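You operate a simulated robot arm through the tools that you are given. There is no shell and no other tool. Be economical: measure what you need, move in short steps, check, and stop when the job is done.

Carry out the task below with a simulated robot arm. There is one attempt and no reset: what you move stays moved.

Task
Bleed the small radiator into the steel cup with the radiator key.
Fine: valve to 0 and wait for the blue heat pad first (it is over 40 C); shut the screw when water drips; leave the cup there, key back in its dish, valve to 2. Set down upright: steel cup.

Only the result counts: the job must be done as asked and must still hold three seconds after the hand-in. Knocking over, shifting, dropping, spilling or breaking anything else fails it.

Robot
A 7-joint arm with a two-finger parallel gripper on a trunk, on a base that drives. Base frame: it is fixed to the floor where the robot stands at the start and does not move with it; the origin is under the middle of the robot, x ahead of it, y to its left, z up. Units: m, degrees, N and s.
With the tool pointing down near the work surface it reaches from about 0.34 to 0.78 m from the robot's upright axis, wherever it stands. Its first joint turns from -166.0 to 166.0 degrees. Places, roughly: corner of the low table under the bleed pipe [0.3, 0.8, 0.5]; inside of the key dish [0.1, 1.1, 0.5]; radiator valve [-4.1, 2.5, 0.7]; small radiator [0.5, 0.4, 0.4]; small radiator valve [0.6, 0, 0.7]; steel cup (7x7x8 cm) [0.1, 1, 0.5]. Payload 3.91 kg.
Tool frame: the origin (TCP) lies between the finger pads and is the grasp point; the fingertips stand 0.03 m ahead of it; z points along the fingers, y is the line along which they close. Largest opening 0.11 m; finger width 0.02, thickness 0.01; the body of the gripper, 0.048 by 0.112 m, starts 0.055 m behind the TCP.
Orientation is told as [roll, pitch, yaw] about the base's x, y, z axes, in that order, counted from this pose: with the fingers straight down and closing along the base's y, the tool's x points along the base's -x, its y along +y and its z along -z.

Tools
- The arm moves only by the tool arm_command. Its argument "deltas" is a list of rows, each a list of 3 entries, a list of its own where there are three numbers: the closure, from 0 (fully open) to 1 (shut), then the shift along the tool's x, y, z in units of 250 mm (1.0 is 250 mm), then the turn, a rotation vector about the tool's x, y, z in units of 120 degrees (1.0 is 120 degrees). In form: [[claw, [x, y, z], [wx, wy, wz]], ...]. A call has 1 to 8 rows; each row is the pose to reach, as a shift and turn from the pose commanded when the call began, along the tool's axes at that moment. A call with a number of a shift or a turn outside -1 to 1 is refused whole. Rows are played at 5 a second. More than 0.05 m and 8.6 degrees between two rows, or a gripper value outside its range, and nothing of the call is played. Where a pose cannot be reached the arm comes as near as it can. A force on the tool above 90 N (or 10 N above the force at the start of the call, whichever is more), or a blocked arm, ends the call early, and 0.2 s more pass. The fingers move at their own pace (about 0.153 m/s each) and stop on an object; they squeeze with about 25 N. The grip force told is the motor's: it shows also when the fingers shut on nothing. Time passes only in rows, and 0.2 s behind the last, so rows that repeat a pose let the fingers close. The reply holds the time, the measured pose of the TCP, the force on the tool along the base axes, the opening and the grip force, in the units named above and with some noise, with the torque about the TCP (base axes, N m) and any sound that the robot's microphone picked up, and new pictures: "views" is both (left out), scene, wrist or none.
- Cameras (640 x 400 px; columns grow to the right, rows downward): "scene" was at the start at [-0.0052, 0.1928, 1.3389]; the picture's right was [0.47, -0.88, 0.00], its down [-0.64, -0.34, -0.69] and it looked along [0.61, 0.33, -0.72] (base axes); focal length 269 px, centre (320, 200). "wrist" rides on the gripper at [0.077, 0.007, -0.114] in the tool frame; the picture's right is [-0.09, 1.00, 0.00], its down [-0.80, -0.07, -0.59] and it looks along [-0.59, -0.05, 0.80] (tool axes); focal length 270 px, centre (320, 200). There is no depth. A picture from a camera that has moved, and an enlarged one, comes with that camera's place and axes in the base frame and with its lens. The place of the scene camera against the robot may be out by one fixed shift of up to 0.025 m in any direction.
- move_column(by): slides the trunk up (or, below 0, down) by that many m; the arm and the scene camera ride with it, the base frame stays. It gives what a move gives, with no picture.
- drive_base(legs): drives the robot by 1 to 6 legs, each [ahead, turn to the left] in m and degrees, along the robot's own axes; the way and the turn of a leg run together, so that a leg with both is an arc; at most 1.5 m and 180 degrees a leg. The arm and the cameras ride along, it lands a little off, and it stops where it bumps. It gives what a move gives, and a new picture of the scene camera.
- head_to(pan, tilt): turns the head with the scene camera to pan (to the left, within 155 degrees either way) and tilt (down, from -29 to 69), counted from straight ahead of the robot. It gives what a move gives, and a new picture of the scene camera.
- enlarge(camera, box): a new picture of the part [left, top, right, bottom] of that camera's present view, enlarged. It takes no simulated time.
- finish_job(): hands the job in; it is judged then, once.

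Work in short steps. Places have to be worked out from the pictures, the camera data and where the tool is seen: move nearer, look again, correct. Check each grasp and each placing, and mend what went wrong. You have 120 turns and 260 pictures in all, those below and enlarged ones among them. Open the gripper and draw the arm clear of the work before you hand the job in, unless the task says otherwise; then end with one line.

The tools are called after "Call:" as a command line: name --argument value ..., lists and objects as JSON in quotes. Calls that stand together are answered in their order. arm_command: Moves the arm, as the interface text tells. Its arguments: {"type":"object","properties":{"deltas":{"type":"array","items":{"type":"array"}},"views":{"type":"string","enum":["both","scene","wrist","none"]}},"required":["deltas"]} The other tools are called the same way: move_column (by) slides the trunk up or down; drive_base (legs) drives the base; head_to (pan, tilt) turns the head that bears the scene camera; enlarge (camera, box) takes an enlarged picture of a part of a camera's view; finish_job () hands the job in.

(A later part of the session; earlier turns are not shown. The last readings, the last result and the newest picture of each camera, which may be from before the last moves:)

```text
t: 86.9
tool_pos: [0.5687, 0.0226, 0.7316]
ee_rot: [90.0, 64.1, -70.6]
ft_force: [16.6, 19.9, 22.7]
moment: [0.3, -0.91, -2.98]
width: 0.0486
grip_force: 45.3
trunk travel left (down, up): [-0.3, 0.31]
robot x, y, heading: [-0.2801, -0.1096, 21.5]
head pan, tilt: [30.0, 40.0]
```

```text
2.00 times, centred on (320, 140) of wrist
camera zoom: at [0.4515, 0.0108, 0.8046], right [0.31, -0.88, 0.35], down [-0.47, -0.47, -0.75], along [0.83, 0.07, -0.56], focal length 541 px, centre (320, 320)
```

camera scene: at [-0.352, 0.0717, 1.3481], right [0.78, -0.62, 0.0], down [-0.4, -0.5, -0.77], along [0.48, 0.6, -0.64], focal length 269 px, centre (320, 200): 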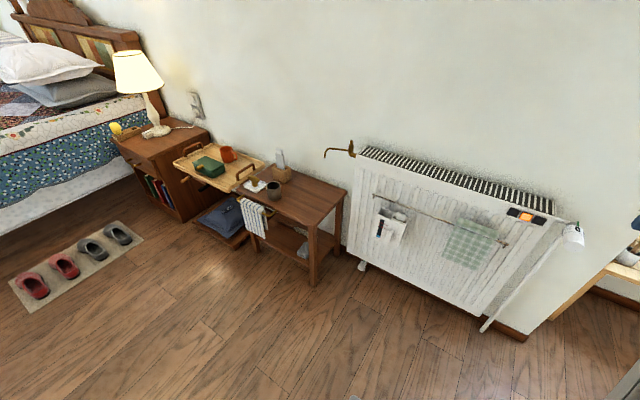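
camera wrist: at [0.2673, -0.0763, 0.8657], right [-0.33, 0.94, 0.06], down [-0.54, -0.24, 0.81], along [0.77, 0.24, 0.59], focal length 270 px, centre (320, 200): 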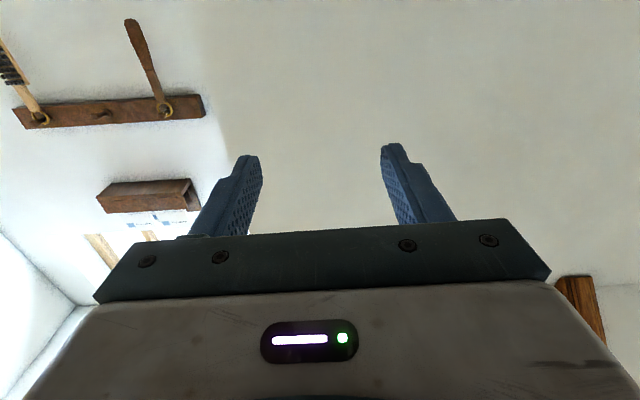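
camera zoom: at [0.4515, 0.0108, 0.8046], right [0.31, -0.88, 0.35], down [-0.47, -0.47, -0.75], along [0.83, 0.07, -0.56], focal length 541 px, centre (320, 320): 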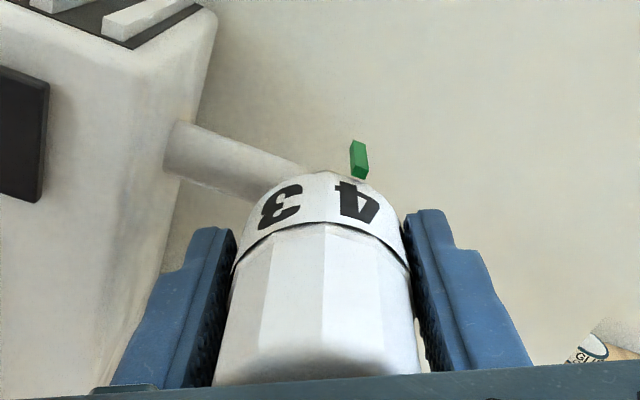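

No slip yet; the top reads ~4. Turn 26° more to meet the stop, then read.

Call:
arm_command --deltas '[[1, [0, 0, 0], [0, 0, 0.04]], [1, [0, 0, 0], [0, 0, 0.08]], [1, [0, 0, 0], [0, 0, 0.12]], [1, [0, 0, 0], [0, 0, 0.16]], [1, [0, 0, 0], [0, 0, 0.2]], [1, [0, 0, 0], [0, 0, 0.22]], [1, [0, 0, 0], [0, 0, 0.22]]]' --views "none"

Call:
enlarge --camera "wrist" --box '[200, 40, 440, 240]'

```text
t: 88.5
tool_pos: [0.5673, 0.0212, 0.7271]
ee_rot: [-52.0, 89.1, 147.1]
ft_force: [5.3, 5.7, 7.7]
moment: [-0.19, -1.36, -3.52]
width: 0.0491
grip_force: 45.2
trunk travel left (down, up): [-0.3, 0.31]
robot x, y, heading: [-0.2824, -0.1095, 21.2]
head pan, tilt: [30.0, 40.0]
```

```text
2.00 times, centred on (320, 140) of wrist
camera zoom: at [0.4635, -0.0231, 0.8058], right [0.33, -0.94, -0.1], down [-0.59, -0.12, -0.8], along [0.73, 0.32, -0.6], focal length 541 px, centre (320, 320)
```

zoom: 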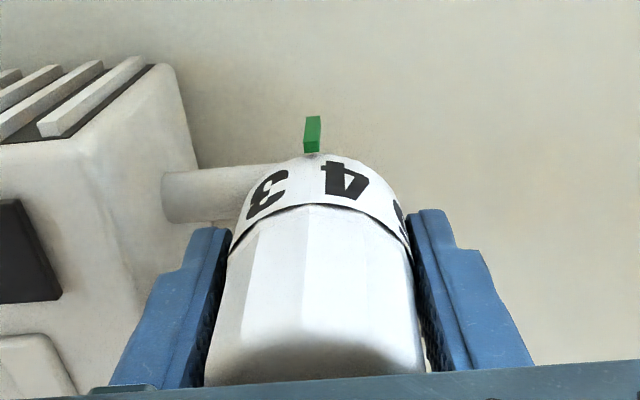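

It's at the stop (top between 3 and 4, so 0 at the bottom). I release, withdraw and unroll while the radiator cools.

Call:
arm_command --deltas '[[0.36, [0, 0, 0], [0, 0, 0]], [0.36, [0, 0, 0], [0, 0, 0]], [0.36, [0, 0, -0.15], [0, 0, 0]], [0.36, [0, 0, -0.3], [0, 0, 0]], [0.36, [0, 0, -0.45], [0, 0, 0]], [0.36, [0, 0, -0.6], [0, 0, 0]], [0.36, [0, 0, -0.6], [0, 0, 0]]]' --views "none"

Call:
arm_command --deltas '[[0.2, [0, 0, 0], [0, 0, -0.07]], [0.1, [0, 0, 0], [0, 0, -0.14]], [0, [0, 0, 0], [0, 0, -0.21]], [0, [0, 0, 0], [0, 0, -0.28]], [0, [0, 0, 0], [0, 0, -0.35]], [0, [0, 0, 0], [0, 0, -0.42]], [0, [0, 0, 0], [0, 0, -0.49]], [0, [0, 0, 0], [0, 0, -0.56]]]' --views "none"

Call:
arm_command --deltas '[[0, [0, 0, 0], [0, 0, -0.07]], [0, [0, 0, 0], [0, 0, -0.14]], [0, [0, 0, 0], [0, 0, -0.21]], [0, [0, 0, 0], [0, 0, -0.28]], [0, [0, 0, 0], [0, 0, -0.35]], [0, [0, 0, 0], [0, 0, -0.42]], [0, [0, 0, 0], [0, 0, -0.49]], [0, [0, 0, 0], [0, 0, -0.56]]]' --views "none"

Call:
arm_command --deltas '[[0, [0, 0, 0], [0, 0, -0.07]], [0, [0, 0, 0], [0, 0, -0.14]], [0, [0, 0, 0], [0, 0, -0.21]], [0, [0, 0, 0], [0, 0, -0.28]], [0, [0, 0, 0], [0, 0, -0.35]], [0, [0, 0, 0], [0, 0, -0.41]], [0, [0, 0, 0], [0, 0, -0.41]]]' --views "none"

Call:
enlarge --camera "wrist" --box '[250, 30, 490, 180]'

```text
t: 90.1
tool_pos: [0.4275, -0.0272, 0.7307]
ee_rot: [-59.0, 89.4, 140.4]
ft_force: [0.5, -0.4, -1.5]
moment: [-0.01, 0.01, 0.02]
width: 0.0702
grip_force: 0.0
trunk travel left (down, up): [-0.3, 0.31]
robot x, y, heading: [-0.2802, -0.1127, 21.7]
head pan, tilt: [30.0, 40.0]
```

```text
t: 91.9
tool_pos: [0.4271, -0.0273, 0.7282]
ee_rot: [89.6, 23.1, -70.7]
ft_force: [-1.0, 0.2, 0.2]
moment: [-0.01, 0.04, -0.01]
width: 0.1099
grip_force: 0.1
trunk travel left (down, up): [-0.3, 0.31]
robot x, y, heading: [-0.2801, -0.1077, 21.6]
head pan, tilt: [30.0, 40.0]
```

```text
t: 93.7
tool_pos: [0.427, -0.0266, 0.7281]
ee_rot: [89.6, -44.0, -70.2]
ft_force: [0.3, -0.1, 0.3]
moment: [-0.04, 0.02, 0.0]
width: 0.1098
grip_force: 0.1
trunk travel left (down, up): [-0.3, 0.31]
robot x, y, heading: [-0.2777, -0.1087, 21.6]
head pan, tilt: [30.0, 40.0]
```

```text
t: 95.3
tool_pos: [0.4258, -0.0258, 0.7292]
ee_rot: [-83.3, -86.9, 102.6]
ft_force: [0.0, -0.6, -0.1]
moment: [0.01, 0.01, 0.0]
width: 0.1099
grip_force: 0.1
trunk travel left (down, up): [-0.3, 0.31]
robot x, y, heading: [-0.2839, -0.1102, 21.4]
head pan, tilt: [30.0, 40.0]
```

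```text
2.67 times, centred on (370, 105) of wrist
camera zoom: at [0.3181, -0.0622, 0.6526], right [-0.33, 0.94, 0.03], down [-0.55, -0.22, 0.81], along [0.77, 0.25, 0.59], focal length 721 px, centre (187, 453)
```

zoom: 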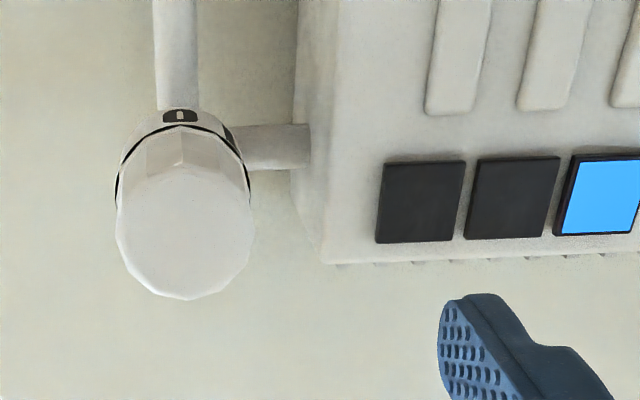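

Confirmed: 0 at the bottom at the stop and the blue pad is lit. Now lift and pitch the tool down for the table work.

Call:
arm_command --deltas '[[0, [-0.12, 0, -0.06], [0, 0.07, 0]], [0, [-0.24, 0, -0.12], [0, 0.14, 0]], [0, [-0.36, 0, -0.18], [0, 0.21, 0]], [0, [-0.48, 0, -0.24], [0, 0.28, 0]], [0, [-0.6, 0, -0.3], [0, 0.35, 0]], [0, [-0.72, 0, -0.36], [0, 0.42, 0]], [0, [-0.85, 0, -0.42], [0, 0.49, 0]], [0, [-1.0, 0, -0.48], [0, 0.56, 0]]]' --views "none"

Call:
arm_command --deltas '[[0, [0, 0, 0], [0, 0.06, 0]], [0, [0, 0, 0], [0, 0.12, 0]], [0, [0, 0, 0], [0, 0.17, 0]], [0, [0, 0, 0], [0, 0.17, 0]]]' --views "none"

Call:
head_to --pan 40 --tilt 35

```text
t: 97.1
tool_pos: [0.3112, -0.0536, 0.981]
ee_rot: [-3.3, -22.2, 20.6]
ft_force: [0.4, 0.2, 0.7]
moment: [0.03, 0.0, 0.02]
width: 0.11
grip_force: 0.0
trunk travel left (down, up): [-0.3, 0.31]
robot x, y, heading: [-0.2778, -0.1121, 21.5]
head pan, tilt: [30.0, 40.0]
```

```text
t: 98.1
tool_pos: [0.3103, -0.0539, 0.9804]
ee_rot: [-3.0, -1.9, 19.5]
ft_force: [0.7, -0.1, 0.0]
moment: [0.02, 0.04, 0.01]
width: 0.1097
grip_force: 0.1
trunk travel left (down, up): [-0.3, 0.31]
robot x, y, heading: [-0.2798, -0.1095, 21.5]
head pan, tilt: [30.0, 40.0]
```

```text
t: 98.8
tool_pos: [0.3107, -0.0527, 0.9793]
ee_rot: [-3.0, -2.0, 19.5]
ft_force: [0.1, 0.0, 0.4]
moment: [0.0, -0.01, -0.01]
width: 0.1098
grip_force: 0.0
trunk travel left (down, up): [-0.3, 0.31]
robot x, y, heading: [-0.2798, -0.1081, 21.6]
head pan, tilt: [40.0, 35.0]
camera scene: at [-0.3631, 0.083, 1.3557], right [0.88, -0.48, 0.0], down [-0.27, -0.5, -0.82], along [0.39, 0.72, -0.57], focal length 269 px, centre (320, 200)
```

scene: 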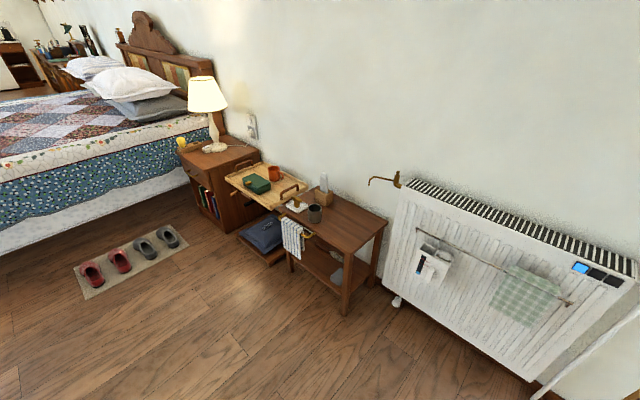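

Blue still lit. I drive to the table: turn along the wall, 0.76 m, turn back to face the wall, then check before approaching.

Call:
drive_base --legs '[[0, 88.5], [0.76, 0], [0, -90]]'

Call:
head_to --pan 10 --tilt 55

```text
t: 108.6
tool_pos: [-0.2604, 1.118, 0.9799]
ee_rot: [-3.0, -2.0, 74.6]
ft_force: [0.2, 0.1, -0.2]
moment: [-0.01, 0.01, -0.03]
width: 0.1101
grip_force: 0.1
trunk travel left (down, up): [-0.3, 0.31]
robot x, y, heading: [-0.5508, 0.605, 76.9]
head pan, tilt: [40.0, 35.0]
stopped in leg 3: the robot was blocked; the commanded pose is now the measured one
camera scene: at [-0.7546, 0.6446, 1.3556], right [0.89, 0.45, 0.0], down [0.26, -0.51, -0.82], along [-0.37, 0.73, -0.57], focal length 269 px, centre (320, 200)
```

scene: 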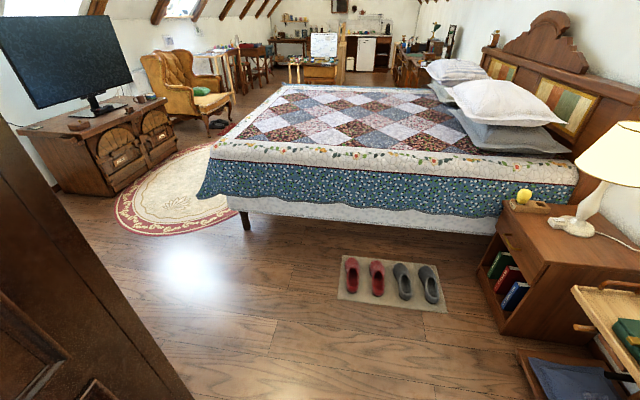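

```text
t: 109.5
tool_pos: [-0.2593, 1.118, 0.979]
ee_rot: [-2.9, -2.0, 74.5]
ft_force: [-0.2, -0.2, -0.3]
moment: [-0.01, 0.03, -0.01]
width: 0.1101
grip_force: 0.1
trunk travel left (down, up): [-0.3, 0.31]
robot x, y, heading: [-0.5531, 0.6026, 76.8]
head pan, tilt: [10.0, 55.0]
camera scene: at [-0.7106, 0.6378, 1.3275], right [1.0, -0.05, 0.0], down [-0.04, -0.82, -0.57], along [0.03, 0.57, -0.82], focal length 269 px, centre (320, 200)
```

scene: 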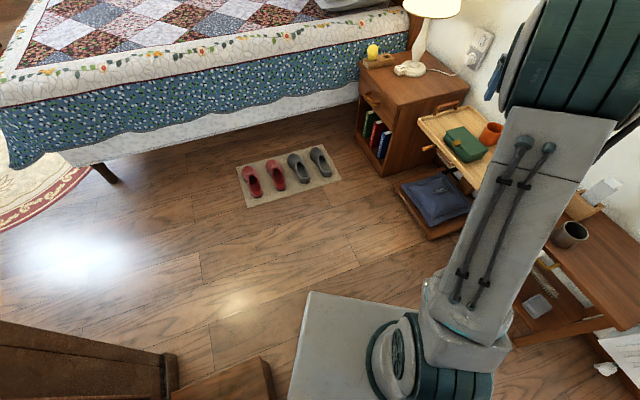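

The base got blocked while turning; the stool is close on the left. I look there.

Call:
head_to --pan 95 --tilt 60

Call:
head_to --pan 145 --tilt 55

```text
t: 111.1
tool_pos: [-0.2595, 1.1177, 0.9792]
ee_rot: [-3.0, -2.0, 74.5]
ft_force: [0.8, 0.0, -0.4]
moment: [-0.02, 0.0, 0.01]
width: 0.1099
grip_force: 0.0
trunk travel left (down, up): [-0.3, 0.31]
robot x, y, heading: [-0.5546, 0.6006, 76.6]
head pan, tilt: [95.0, 60.0]
camera scene: at [-0.7805, 0.5753, 1.3214], right [0.14, 0.99, 0.0], down [0.86, -0.12, -0.5], along [-0.49, 0.07, -0.87], focal length 269 px, centre (320, 200)
```

scene: 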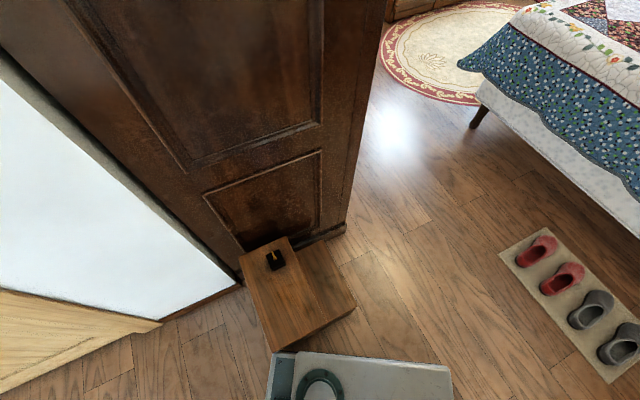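

```text
t: 112.3
tool_pos: [-0.2602, 1.1182, 0.9795]
ee_rot: [-3.0, -2.0, 74.5]
ft_force: [-0.1, 0.2, 0.4]
moment: [-0.04, 0.01, 0.0]
width: 0.1097
grip_force: 0.0
trunk travel left (down, up): [-0.3, 0.31]
robot x, y, heading: [-0.5499, 0.6018, 76.9]
head pan, tilt: [145.0, 55.0]
camera scene: at [-0.7683, 0.5178, 1.3274], right [-0.67, 0.75, 0.0], down [0.61, 0.55, -0.57], along [-0.43, -0.38, -0.82], focal length 269 px, centre (320, 200)
```

scene: 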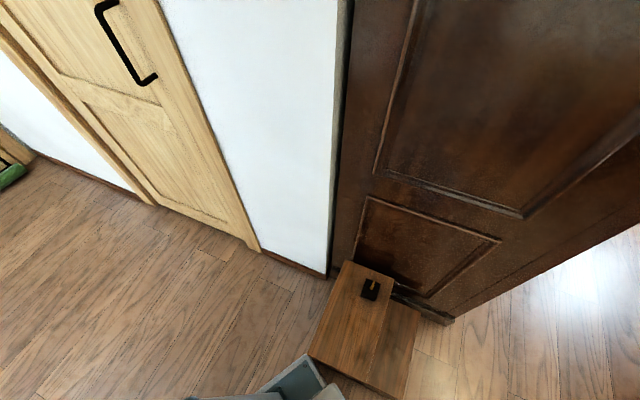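

Contact is the base's left-rear corner against the stool, which looks unmoved. I turn left away from it, reverse, turn to face the wall and move closer to the wall before going along again.

Call:
drive_base --legs '[[0, 20], [-0.5, 0], [0, -77], [0.26, 0], [0, 90]]'

```text
t: 124.9
tool_pos: [-0.2995, 0.7799, 0.9798]
ee_rot: [-3.0, -2.0, 108.4]
ft_force: [0.7, 0.3, 0.8]
moment: [-0.02, 0.0, 0.02]
width: 0.1102
grip_force: 0.1
trunk travel left (down, up): [-0.3, 0.31]
robot x, y, heading: [-0.2511, 0.1887, 110.6]
head pan, tilt: [145.0, 55.0]
camera scene: at [-0.3844, -0.0018, 1.3274], right [-0.97, 0.25, 0.0], down [0.2, 0.79, -0.57], along [-0.14, -0.56, -0.82], focal length 269 px, centre (320, 200)
```

scene: 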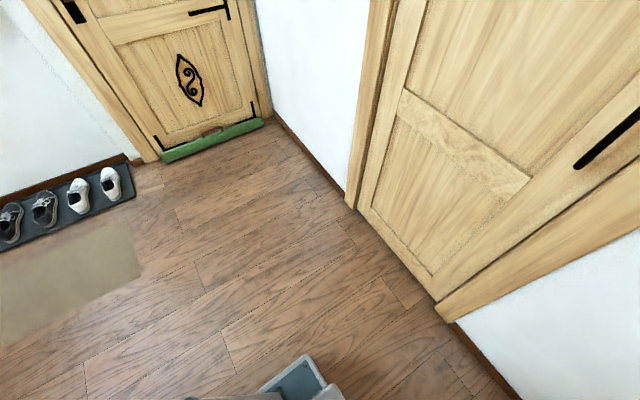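

Now along the wall 0.48 m, then turn right to face the wall.

Call:
drive_base --legs '[[0.48, 0], [0, -90]]'

Call:
head_to --pan 10 --tilt 58

```text
t: 131.7
tool_pos: [0.1629, 0.6863, 0.9798]
ee_rot: [-3.0, -2.1, 17.2]
ft_force: [0.1, 0.9, -0.7]
moment: [-0.02, -0.02, 0.0]
width: 0.1103
grip_force: 0.1
trunk travel left (down, up): [-0.3, 0.31]
robot x, y, heading: [-0.4285, 0.6544, 19.4]
head pan, tilt: [145.0, 55.0]
camera scene: at [-0.6202, 0.7931, 1.3275], right [0.27, 0.96, 0.0], down [0.79, -0.22, -0.57], along [-0.55, 0.15, -0.82], focal length 269 px, centre (320, 200)
```

scene: 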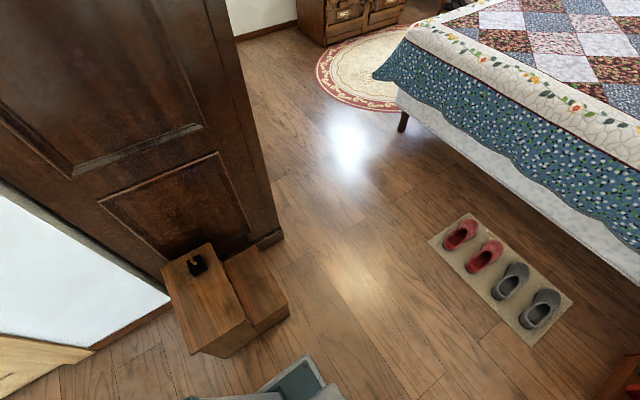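

```text
t: 133.8
tool_pos: [0.1638, 0.6875, 0.9799]
ee_rot: [-3.0, -2.0, 17.2]
ft_force: [0.3, -0.5, 0.8]
moment: [0.03, 0.03, -0.02]
width: 0.1099
grip_force: 0.0
trunk travel left (down, up): [-0.3, 0.31]
robot x, y, heading: [-0.4266, 0.6539, 19.4]
head pan, tilt: [10.0, 58.0]
camera scene: at [-0.4908, 0.8079, 1.3238], right [0.49, -0.87, 0.0], down [-0.74, -0.42, -0.53], along [0.46, 0.26, -0.85], focal length 269 px, centre (320, 200)
```

scene: 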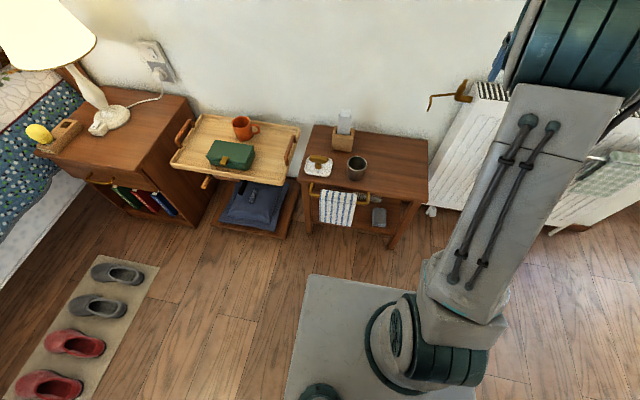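

Facing the wall, all clear. I drive forward 0.13 m to bring table and screw in reach.

Call:
drive_base --legs '[[0.13, 0]]'

Call:
enlarge --camera "scene" --box '[280, 110, 440, 230]'

```text
t: 135.1
tool_pos: [0.2862, 0.7291, 0.9794]
ee_rot: [-2.9, -2.0, 17.3]
ft_force: [-0.8, 0.5, 0.7]
moment: [-0.04, 0.01, 0.0]
width: 0.11
grip_force: 0.0
trunk travel left (down, up): [-0.3, 0.31]
robot x, y, heading: [-0.3058, 0.697, 19.4]
head pan, tilt: [10.0, 58.0]
camera scene: at [-0.3678, 0.8513, 1.3237], right [0.49, -0.87, 0.0], down [-0.74, -0.42, -0.53], along [0.46, 0.26, -0.85], focal length 269 px, centre (320, 200)
```

scene: 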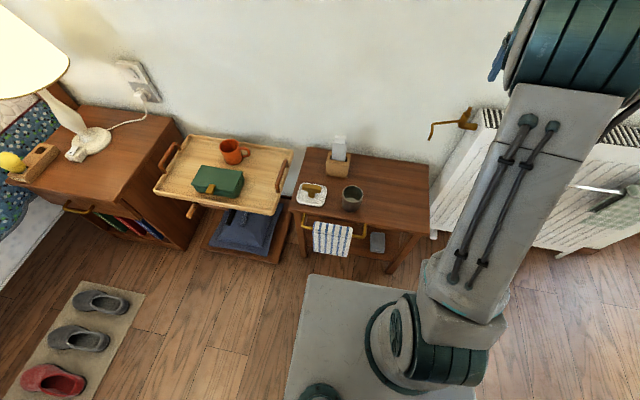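

```text
3.33 times, centred on (360, 170) of scene
camera zoom: at [-0.3678, 0.8513, 1.3237], right [0.49, -0.87, 0.0], down [-0.74, -0.42, -0.53], along [0.46, 0.26, -0.85], focal length 896 px, centre (187, 300)
```

zoom: 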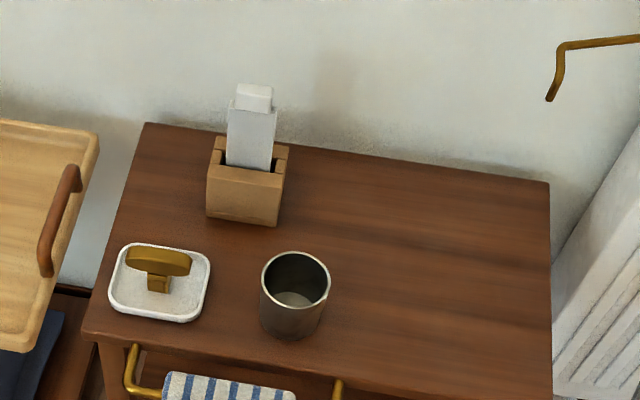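

The key stands upright in the dish with its T‑handle on top; the cup is beside it. I level the tool and move above the cup.

Call:
arm_command --deltas '[[0, [0.06, 0.15, 0.08], [-0.012, 0.008, 0]], [0, [0.12, 0.3, 0.16], [-0.024, 0.017, 0]], [0, [0.18, 0.45, 0.24], [-0.024, 0.017, 0]], [0, [0.24, 0.6, 0.32], [-0.024, 0.017, 0]], [0, [0.3, 0.75, 0.4], [-0.024, 0.017, 0]], [0, [0.36, 0.9, 0.48], [-0.024, 0.017, 0]], [0, [0.36, 0.9, 0.48], [-0.024, 0.017, 0]]]' --views "none"

Call:
arm_command --deltas '[[0, [0.03, 0.15, 0.09], [0, 0, 0]], [0, [0.06, 0.3, 0.18], [0, 0, 0]], [0, [0.07, 0.35, 0.3], [0, 0, 0]], [0, [0.07, 0.35, 0.3], [0, 0, 0]]]'

```text
t: 136.7
tool_pos: [0.1398, 0.9135, 0.8456]
ee_rot: [-0.1, 0.0, 17.1]
ft_force: [0.5, -0.1, 0.9]
moment: [0.0, 0.0, 0.01]
width: 0.1098
grip_force: 0.1
trunk travel left (down, up): [-0.3, 0.31]
robot x, y, heading: [-0.3061, 0.697, 19.4]
head pan, tilt: [10.0, 58.0]
```

```text
t: 137.7
tool_pos: [0.0976, 0.9917, 0.7684]
ee_rot: [0.0, 0.0, 17.2]
ft_force: [-0.1, 0.5, 0.3]
moment: [0.01, 0.01, 0.01]
width: 0.1102
grip_force: 0.1
trunk travel left (down, up): [-0.3, 0.31]
robot x, y, heading: [-0.3052, 0.6922, 19.4]
head pan, tilt: [10.0, 58.0]
camera scene: at [-0.3677, 0.8516, 1.3237], right [0.49, -0.87, 0.0], down [-0.74, -0.42, -0.53], along [0.46, 0.26, -0.85], focal length 269 px, centre (320, 200)
camera wrist: at [0.0223, 0.9759, 0.8836], right [-0.21, 0.98, 0.0], down [0.79, 0.17, 0.59], along [0.58, 0.12, -0.8], focal length 270 px, centre (320, 200)
```

scene: 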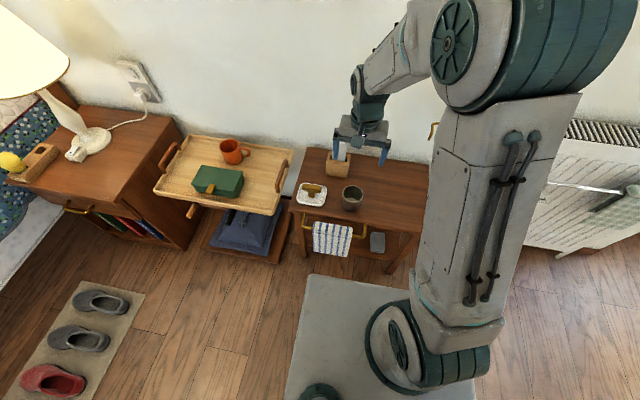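
wrist: 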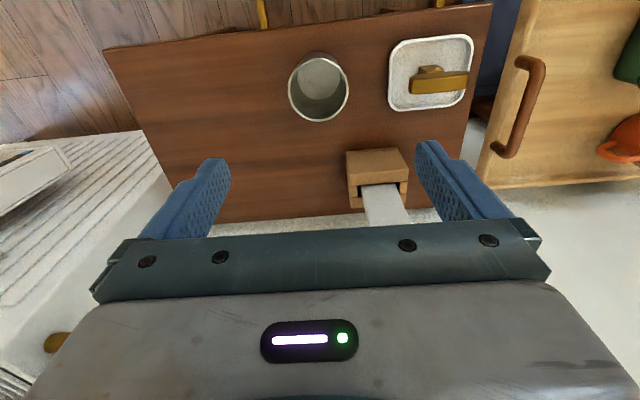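

Cup centre from wrist view ≈ (.100,.991), right under the TCP. I descend and grip it.

Call:
arm_command --deltas '[[0, [0, 0, 0.18], [0, 0, 0]], [0, [-0.008, 0, 0.36], [0, 0, 0]], [0, [-0.008, 0, 0.54], [0, 0, 0]], [0, [-0.008, 0, 0.7], [0, 0, 0]], [0, [-0.008, 0, 0.86], [0, 0, 0]], [0, [-0.008, 0, 0.86], [0, 0, 0]]]' --views "wrist"

```text
t: 139.1
tool_pos: [0.1008, 0.9938, 0.5529]
ee_rot: [-0.1, 0.0, 17.1]
ft_force: [0.0, -0.7, -0.7]
moment: [0.01, 0.02, -0.01]
width: 0.1097
grip_force: 0.0
trunk travel left (down, up): [-0.3, 0.31]
robot x, y, heading: [-0.3072, 0.6956, 19.3]
head pan, tilt: [10.0, 58.0]
camera wrist: at [0.0255, 0.9772, 0.6679], right [-0.21, 0.98, 0.0], down [0.79, 0.17, 0.59], along [0.58, 0.12, -0.8], focal length 270 px, centre (320, 200)
```

wrist: 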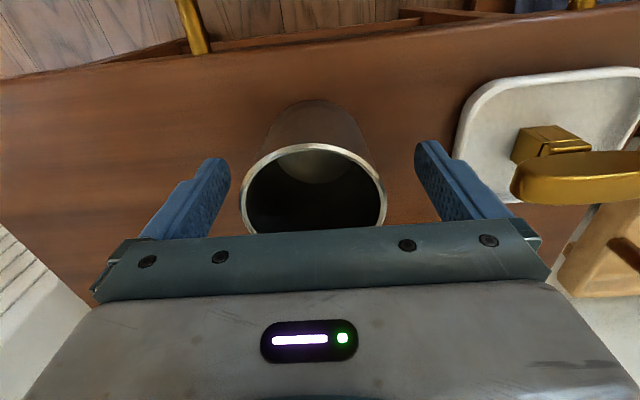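

The rim is lower than I assumed (z≈.558, table ≈.478); centred fine. I lower 2.3 cm and close.

Call:
arm_command --deltas '[[0, [0, -0.01, 0.05], [0, 0, 0]], [0, [0, -0.01, 0.09], [0, 0, 0]], [1, [0, -0.01, 0.09], [0, 0, 0]], [1, [0, -0.01, 0.09], [0, 0, 0]], [1, [0, -0.01, 0.09], [0, 0, 0]]]' --views "wrist"

```text
t: 140.3
tool_pos: [0.1014, 0.99, 0.5314]
ee_rot: [-0.1, -0.1, 17.0]
ft_force: [0.4, 0.2, -0.3]
moment: [0.0, 0.03, -0.02]
width: 0.0636
grip_force: 25.0
trunk travel left (down, up): [-0.3, 0.31]
robot x, y, heading: [-0.3049, 0.6975, 19.5]
head pan, tilt: [10.0, 58.0]
camera wrist: at [0.0254, 0.9744, 0.6465], right [-0.21, 0.98, 0.0], down [0.79, 0.17, 0.59], along [0.58, 0.12, -0.8], focal length 270 px, centre (320, 200)
```

wrist: 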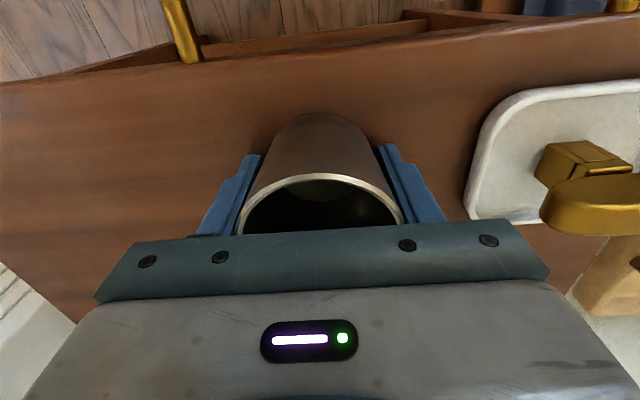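

Gripped, but a top-down grip would put the hand where the spout is. I'll release and regrip with the tool tilted 45° (approaching from the room side).

Call:
arm_command --deltas '[[0, [0, 0, 0], [0, 0, 0]], [0, [0, 0, 0], [0, 0, 0]], [0, [0, 0, 0], [0, -0.065, 0]], [0, [0, 0, 0], [0, -0.13, 0]], [0, [0, 0, 0], [0, -0.195, 0]], [0, [0, 0, 0], [0, -0.26, 0]], [0, [0, 0, 0], [0, -0.325, 0]], [0, [0, 0, 0], [0, -0.375, 0]]]' --views "both"

```text
t: 142.1
tool_pos: [0.1, 0.9899, 0.533]
ee_rot: [-0.2, -45.0, 17.1]
ft_force: [0.2, 0.3, 1.3]
moment: [-0.01, -0.01, -0.02]
width: 0.11
grip_force: 0.0
trunk travel left (down, up): [-0.3, 0.31]
robot x, y, heading: [-0.3073, 0.6964, 19.4]
head pan, tilt: [10.0, 58.0]
camera scene: at [-0.3679, 0.8514, 1.3238], right [0.49, -0.87, 0.0], down [-0.74, -0.42, -0.53], along [0.46, 0.26, -0.85], focal length 269 px, centre (320, 200)
camera wrist: at [-0.0306, 0.9556, 0.5594], right [-0.23, 0.97, 0.06], down [0.16, -0.02, 0.99], along [0.96, 0.24, -0.15], focal length 270 px, centre (320, 200)
```

scene: 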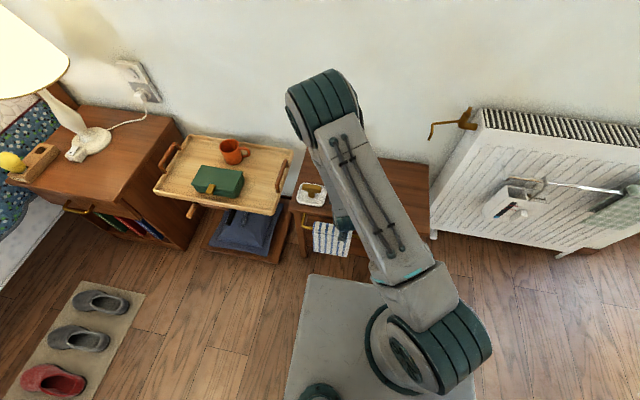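
wrist: 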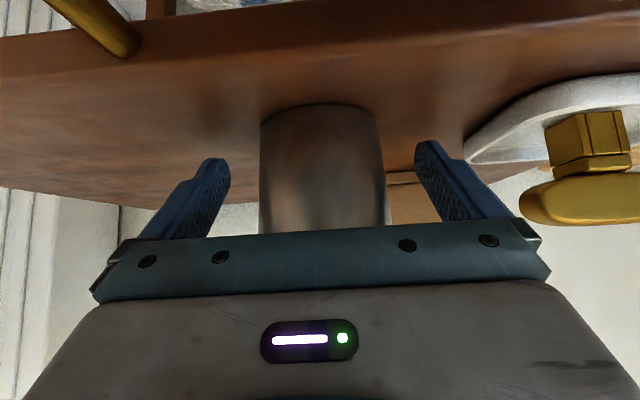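

Tilted 45°, cup still upright between fingers. I close and lift it 4 cm.

Call:
arm_command --deltas '[[1, [0, 0, 0], [0, 0, 0]], [1, [0, 0, 0], [0, 0, 0]], [1, [0, 0, 0], [0, 0, 0]], [1, [-0.06, 0, -0.06], [0, 0, 0]], [1, [-0.12, 0, -0.12], [0, 0, 0]], [1, [-0.12, 0, -0.12], [0, 0, 0]]]' --views "wrist"

```text
t: 143.5
tool_pos: [0.0984, 0.9897, 0.5751]
ee_rot: [-0.1, -45.0, 17.3]
ft_force: [0.3, -0.3, -0.5]
moment: [0.02, -0.02, -0.04]
width: 0.0627
grip_force: 25.2
trunk travel left (down, up): [-0.3, 0.31]
robot x, y, heading: [-0.3031, 0.7012, 19.3]
head pan, tilt: [10.0, 58.0]
camera wrist: at [-0.0315, 0.9561, 0.6023], right [-0.23, 0.97, 0.06], down [0.16, -0.02, 0.99], along [0.96, 0.24, -0.15], focal length 270 px, centre (320, 200)
```

wrist: 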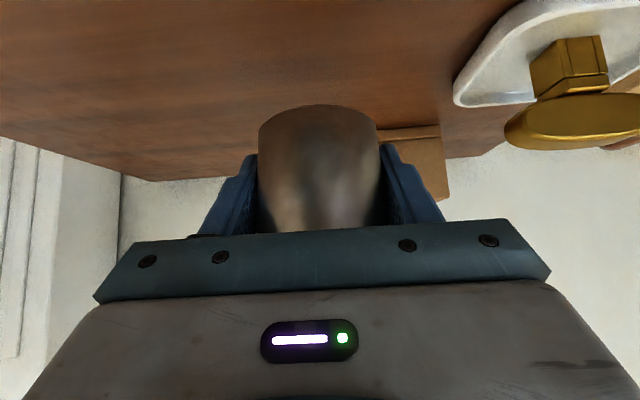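

Cup is held. I slide right along the table toward the spout's lateral position and look.

Call:
arm_command --deltas '[[1, [0, -0.14, 0], [0, 0, 0]], [1, [0, -0.28, 0], [0, 0, 0]], [1, [0, -0.42, 0], [0, 0, 0]], [1, [0, -0.56, 0], [0, 0, 0]], [1, [0, -0.56, 0], [0, 0, 0]]]' --views "both"

```text
t: 144.7
tool_pos: [0.1426, 0.8529, 0.5759]
ee_rot: [-0.2, -45.0, 17.4]
ft_force: [-0.2, 0.5, -1.3]
moment: [0.02, -0.03, 0.02]
width: 0.0623
grip_force: 25.1
trunk travel left (down, up): [-0.3, 0.31]
robot x, y, heading: [-0.31, 0.6964, 19.7]
head pan, tilt: [10.0, 58.0]
camera scene: at [-0.3678, 0.8512, 1.3238], right [0.49, -0.87, 0.0], down [-0.74, -0.42, -0.53], along [0.46, 0.26, -0.85], focal length 269 px, centre (320, 200)
camera wrist: at [0.0108, 0.8206, 0.6023], right [-0.23, 0.97, 0.06], down [0.16, -0.02, 0.99], along [0.96, 0.24, -0.15], focal length 270 px, centre (320, 200)
```

scene: 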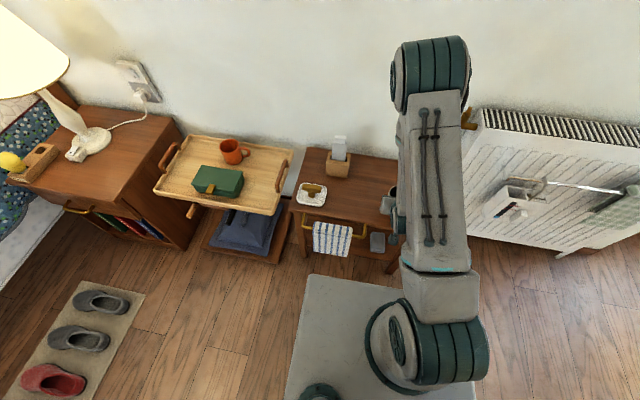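
wrist: 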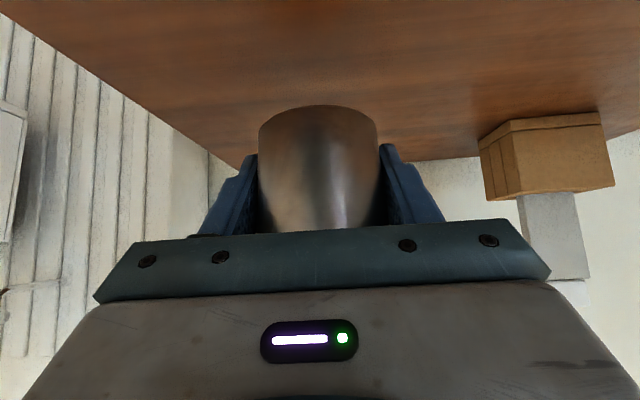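

Re-triangulating with three corrected head rays gives the spout outlet at about (.285,.856,.72). I carry the cup there (13.7 cm forward, 4 cm right), staying lifted.

Call:
arm_command --deltas '[[1, [-0.1, -0.04, 0.1], [0, 0, 0]], [1, [-0.2, -0.08, 0.2], [0, 0, 0]], [1, [-0.3, -0.12, 0.3], [0, 0, 0]], [1, [-0.387, -0.159, 0.387], [0, 0, 0]], [1, [-0.387, -0.159, 0.387], [0, 0, 0]]]' --views "both"

```text
t: 145.9
tool_pos: [0.2863, 0.8568, 0.5752]
ee_rot: [-0.2, -44.9, 17.2]
ft_force: [0.1, 0.6, -1.0]
moment: [-0.02, 0.0, 0.01]
width: 0.0623
grip_force: 25.5
trunk travel left (down, up): [-0.3, 0.31]
robot x, y, heading: [-0.3078, 0.6914, 19.4]
head pan, tilt: [10.0, 58.0]
camera scene: at [-0.3676, 0.8513, 1.3238], right [0.49, -0.87, 0.0], down [-0.74, -0.42, -0.53], along [0.46, 0.26, -0.85], focal length 269 px, centre (320, 200)
camera wrist: at [0.156, 0.8245, 0.6026], right [-0.23, 0.97, 0.06], down [0.16, -0.02, 0.99], along [0.96, 0.24, -0.15], focal length 270 px, centre (320, 200)
```

scene: 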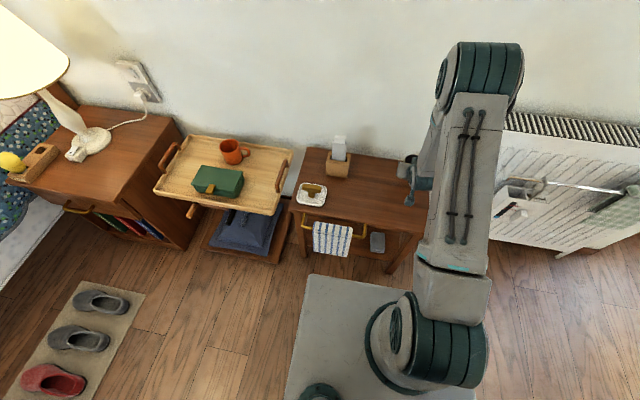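
wrist: 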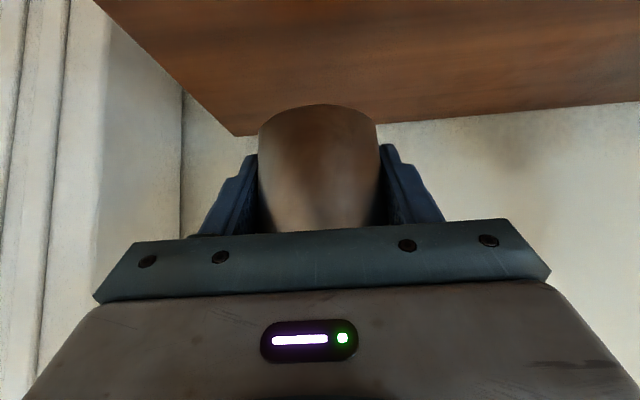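

The spot is well inside the table corner. I lower the cup onto the table.

Call:
arm_command --deltas '[[1, [0.06, 0, 0.06], [0, 0, 0]], [1, [0.1, 0, 0.1], [0, 0, 0]], [1, [0.118, 0, 0.118], [0, 0, 0]], [1, [0.118, 0, 0.118], [0, 0, 0]]]' --views "wrist"

```text
t: 146.9
tool_pos: [0.2839, 0.8582, 0.5332]
ee_rot: [-0.2, -45.0, 17.2]
ft_force: [0.4, 0.1, -1.1]
moment: [-0.04, 0.04, -0.01]
width: 0.0625
grip_force: 24.8
trunk travel left (down, up): [-0.3, 0.31]
robot x, y, heading: [-0.3084, 0.6956, 19.4]
head pan, tilt: [10.0, 58.0]
camera wrist: at [0.1535, 0.8252, 0.5601], right [-0.23, 0.97, 0.06], down [0.16, -0.02, 0.99], along [0.96, 0.24, -0.15], focal length 270 px, centre (320, 200)
```

wrist: 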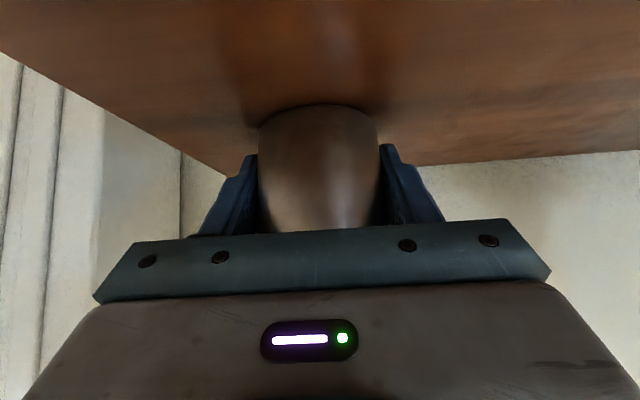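

No contact force yet; lower 2 mm more to feel the table.

Call:
arm_command --deltas '[[1, [0.004, 0, 0.004], [0, 0, 0]], [1, [0.008, 0, 0.008], [0, 0, 0]], [1, [0.008, 0, 0.008], [0, 0, 0]]]' --views "none"

```text
t: 147.7
tool_pos: [0.2844, 0.8579, 0.5322]
ee_rot: [-0.2, -45.3, 17.3]
ft_force: [-0.6, 0.0, 14.8]
moment: [-0.03, 0.18, 0.0]
width: 0.0624
grip_force: 24.8
trunk travel left (down, up): [-0.3, 0.31]
robot x, y, heading: [-0.3042, 0.7004, 19.6]
head pan, tilt: [10.0, 58.0]
```

Contact felt. I open and withdraw up‑and‑back along the tool axis.

Call:
arm_command --deltas '[[0, [0, 0, 0], [0, 0, 0]], [0, [0, 0, 0], [0, 0, 0]], [0, [0, 0, -0.12], [0, 0, 0]], [0, [0, 0, -0.28], [0, 0, 0]], [0, [0, 0, -0.46], [0, 0, 0]], [0, [0, 0, -0.64], [0, 0, 0]], [0, [0, 0, -0.82], [0, 0, 0]], [0, [0, 0, -0.82], [0, 0, 0]]]' --views "wrist"

```text
t: 149.5
tool_pos: [0.1627, 0.8178, 0.6719]
ee_rot: [-0.2, -45.0, 17.3]
ft_force: [0.8, -0.4, -0.2]
moment: [0.01, 0.01, 0.01]
width: 0.1101
grip_force: 0.1
out of reach, approached as far as the arm can: row 7, 8
trunk travel left (down, up): [-0.3, 0.31]
robot x, y, heading: [-0.3104, 0.6938, 19.6]
head pan, tilt: [10.0, 58.0]
camera wrist: at [0.0317, 0.7849, 0.7002], right [-0.23, 0.97, 0.06], down [0.16, -0.02, 0.99], along [0.96, 0.24, -0.15], focal length 270 px, centre (320, 200)
```

wrist: 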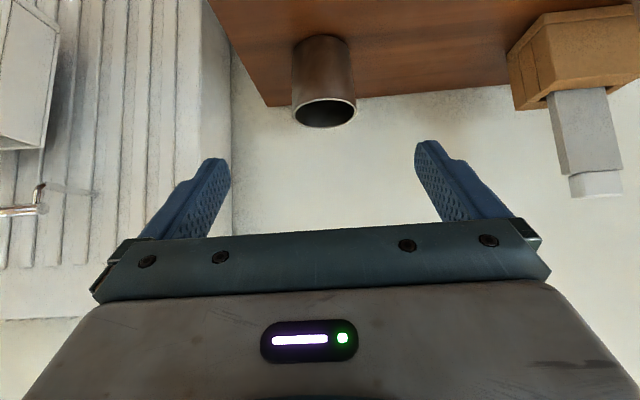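

Cup stands upright. I rise 25 cm and pitch back to straight down to view spout and screw from above.

Call:
arm_command --deltas '[[0, [-0.09, 0, -0.09], [0, 0.047, 0]], [0, [-0.18, 0, -0.18], [0, 0.094, 0]], [0, [-0.27, 0, -0.27], [0, 0.141, 0]], [0, [-0.36, 0, -0.36], [0, 0.188, 0]], [0, [-0.45, 0, -0.45], [0, 0.235, 0]], [0, [-0.54, 0, -0.54], [0, 0.282, 0]], [0, [-0.63, 0, -0.63], [0, 0.329, 0]], [0, [-0.72, 0, -0.72], [0, 0.375, 0]]]' --views "both"

```text
t: 151.3
tool_pos: [0.1612, 0.8206, 0.9294]
ee_rot: [-0.1, 0.0, 17.0]
ft_force: [0.3, 0.8, 0.5]
moment: [-0.01, 0.01, 0.0]
width: 0.1099
grip_force: 0.0
trunk travel left (down, up): [-0.3, 0.31]
robot x, y, heading: [-0.3114, 0.6982, 19.5]
head pan, tilt: [10.0, 58.0]
camera scene: at [-0.3679, 0.8513, 1.3237], right [0.49, -0.87, 0.0], down [-0.74, -0.42, -0.53], along [0.46, 0.26, -0.85], focal length 269 px, centre (320, 200)
camera wrist: at [0.0868, 0.8046, 1.0448], right [-0.21, 0.98, 0.0], down [0.79, 0.17, 0.59], along [0.58, 0.12, -0.81], focal length 270 px, centre (320, 200)
```

scene: 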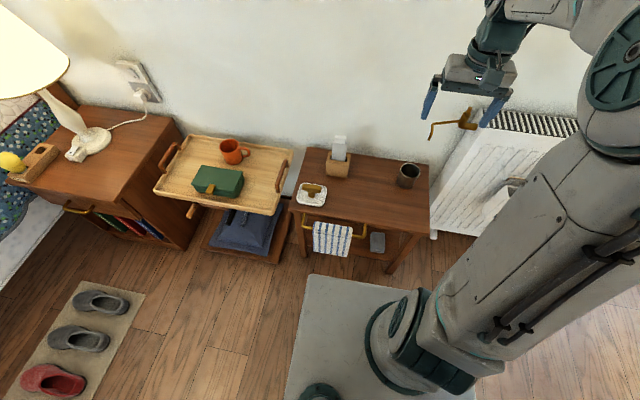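
wrist: 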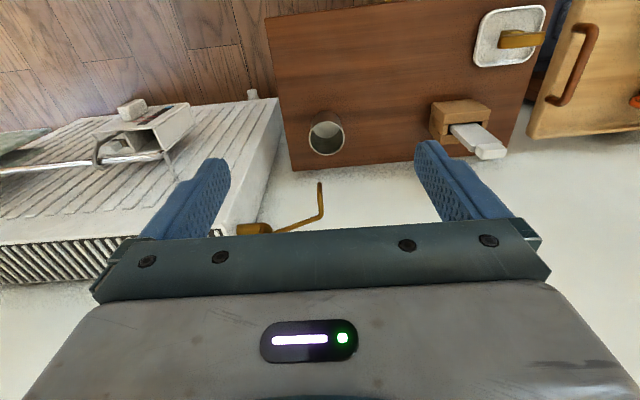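

From the wrist view the outlet appears around (.286,.85), cup at (.285,.858). I move the camera right above to verify precisely and look at the screw.

Call:
arm_command --deltas '[[0, [-0.14, -0.01, 0], [0, 0, 0]], [0, [-0.28, -0.02, 0], [0, 0, 0]], [0, [-0.42, -0.03, 0], [0, 0, 0]], [0, [-0.55, -0.04, 0], [0, 0, 0]], [0, [-0.68, -0.05, 0], [0, 0, 0]], [0, [-0.68, -0.05, 0], [0, 0, 0]]]' --views "wrist"

```text
t: 152.7
tool_pos: [0.3299, 0.8576, 0.9269]
ee_rot: [-0.1, 0.1, 17.2]
ft_force: [0.0, -0.2, -0.1]
moment: [0.0, -0.01, 0.02]
width: 0.1099
grip_force: 0.1
trunk travel left (down, up): [-0.3, 0.31]
robot x, y, heading: [-0.3078, 0.6946, 19.4]
head pan, tilt: [10.0, 58.0]
camera wrist: at [0.2551, 0.8407, 1.0425], right [-0.21, 0.98, 0.0], down [0.79, 0.17, 0.59], along [0.58, 0.12, -0.8], focal length 270 px, centre (320, 200)
```

wrist: 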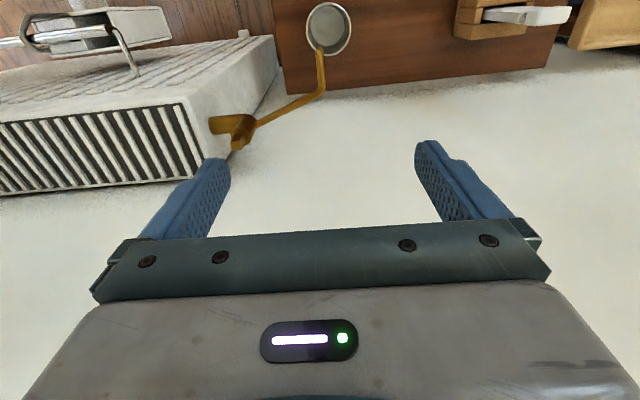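

I enlarge the spout/cup and the screw.

Call:
enlarge --camera "wrist" --box '[270, 0, 390, 75]'

Call:
enlarge --camera "wrist" --box '[190, 90, 310, 165]'

Call:
enlarge --camera "scene" --box '[380, 80, 540, 200]'

```text
5.33 times, centred on (330, 38) of wrist
camera zoom: at [0.2551, 0.8407, 1.0425], right [-0.21, 0.98, 0.0], down [0.79, 0.17, 0.59], along [0.58, 0.12, -0.8], focal length 1442 px, centre (267, 1067)
```

zoom: 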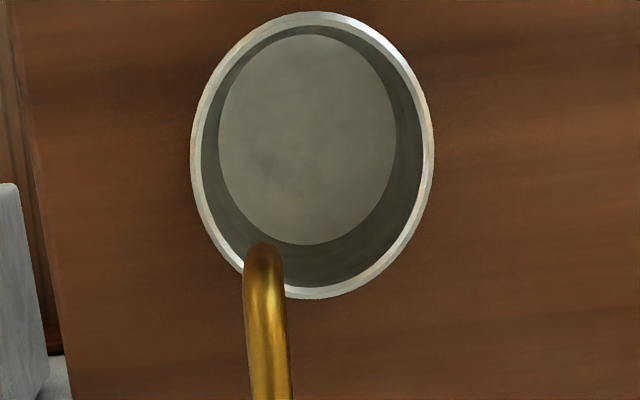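

```text
5.33 times, centred on (250, 128) of wrist
camera zoom: at [0.2551, 0.8407, 1.0425], right [-0.21, 0.98, 0.0], down [0.79, 0.17, 0.59], along [0.58, 0.12, -0.8], focal length 1442 px, centre (693, 587)
```

zoom: 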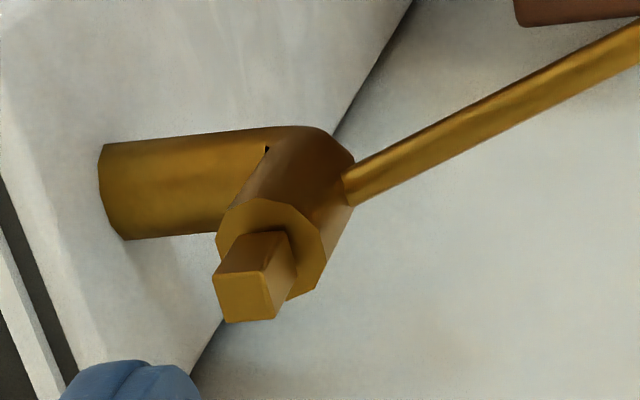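

```text
3.33 times, centred on (460, 140) of scene
camera zoom: at [-0.3675, 0.8514, 1.3238], right [0.49, -0.87, 0.0], down [-0.74, -0.42, -0.53], along [0.46, 0.26, -0.85], focal length 896 px, centre (-147, 400)
```

zoom: 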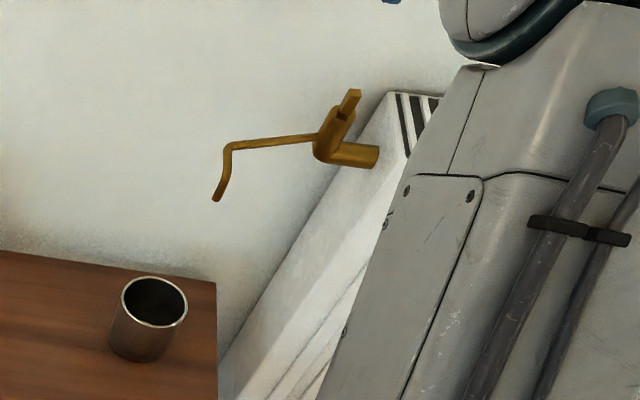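

Outlet ≈ (.294,.847,.717), well inside the cup's mouth; screw top ≈ (.393,.779,.783), ~10 mm square aligned with the wall. Now I go above the key dish.

Call:
arm_command --deltas '[[0, [0.08, 0.15, 0], [0, 0, 0]], [0, [0.16, 0.3, 0.04], [0, 0, 0]], [0, [0.24, 0.45, 0.08], [0, 0, 0]], [0, [0.32, 0.6, 0.14], [0, 0, 0]], [0, [0.4, 0.75, 0.2], [0, 0, 0]], [0, [0.48, 0.9, 0.26], [0, 0, 0]], [0, [0.52, 1.0, 0.32], [0, 0, 0]], [0, [0.52, 1.0, 0.32], [0, 0, 0]]]' --views "none"

Call:
arm_command --deltas '[[0, [0.06, 0.1, 0.1], [0, 0, 0]], [0, [0.12, 0.2, 0.2], [0, 0, 0]], [0, [0.17, 0.31, 0.28], [0, 0, 0]], [0, [0.17, 0.31, 0.36], [0, 0, 0]], [0, [0.17, 0.31, 0.36], [0, 0, 0]]]' --views "wrist"

Call:
enlarge --camera "scene" --box '[280, 165, 360, 225]'

```text
t: 154.5
tool_pos: [0.1315, 1.0591, 0.849]
ee_rot: [-0.1, 0.1, 17.1]
ft_force: [-1.0, -0.1, 0.4]
moment: [0.01, -0.04, -0.01]
width: 0.11
grip_force: 0.0
trunk travel left (down, up): [-0.3, 0.31]
robot x, y, heading: [-0.3099, 0.6976, 19.4]
head pan, tilt: [10.0, 58.0]
```

```text
t: 155.7
tool_pos: [0.0682, 1.1207, 0.7572]
ee_rot: [-0.1, 0.0, 17.1]
ft_force: [-0.8, 0.1, 0.5]
moment: [-0.02, 0.0, -0.02]
width: 0.1099
grip_force: 0.1
trunk travel left (down, up): [-0.3, 0.31]
robot x, y, heading: [-0.3063, 0.6957, 19.5]
head pan, tilt: [10.0, 58.0]
camera wrist: at [-0.0069, 1.1039, 0.872], right [-0.21, 0.98, 0.0], down [0.79, 0.17, 0.59], along [0.58, 0.12, -0.8], focal length 270 px, centre (320, 200)
```

wrist: 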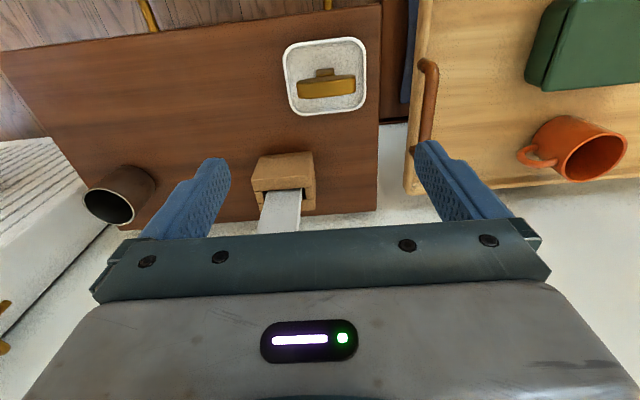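

```text
6.67 times, centred on (320, 195) of scene
camera zoom: at [-0.3678, 0.8515, 1.3237], right [0.49, -0.87, 0.0], down [-0.74, -0.42, -0.53], along [0.46, 0.26, -0.85], focal length 1791 px, centre (320, 233)
```

zoom: 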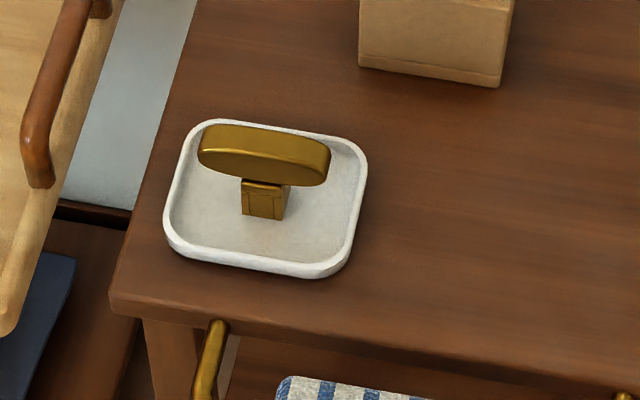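

I enlarge the key in the wrist view for its orientation and size.

Call:
enlarge --camera "wrist" --box '[270, 25, 382, 125]'

```text
4.00 times, centred on (326, 75) of wrist
camera zoom: at [-0.0069, 1.1039, 0.872], right [-0.21, 0.98, 0.0], down [0.79, 0.17, 0.59], along [0.58, 0.12, -0.8], focal length 1081 px, centre (296, 700)
```

zoom: 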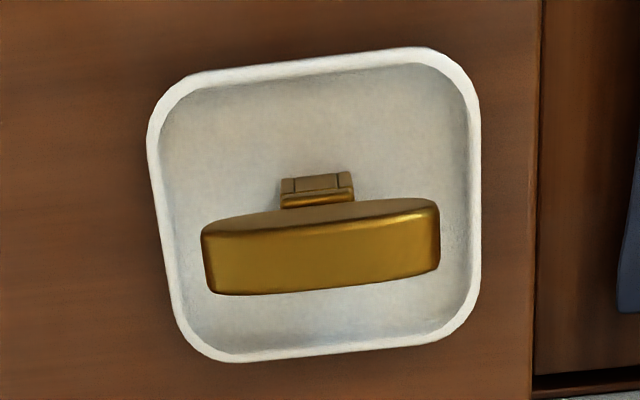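

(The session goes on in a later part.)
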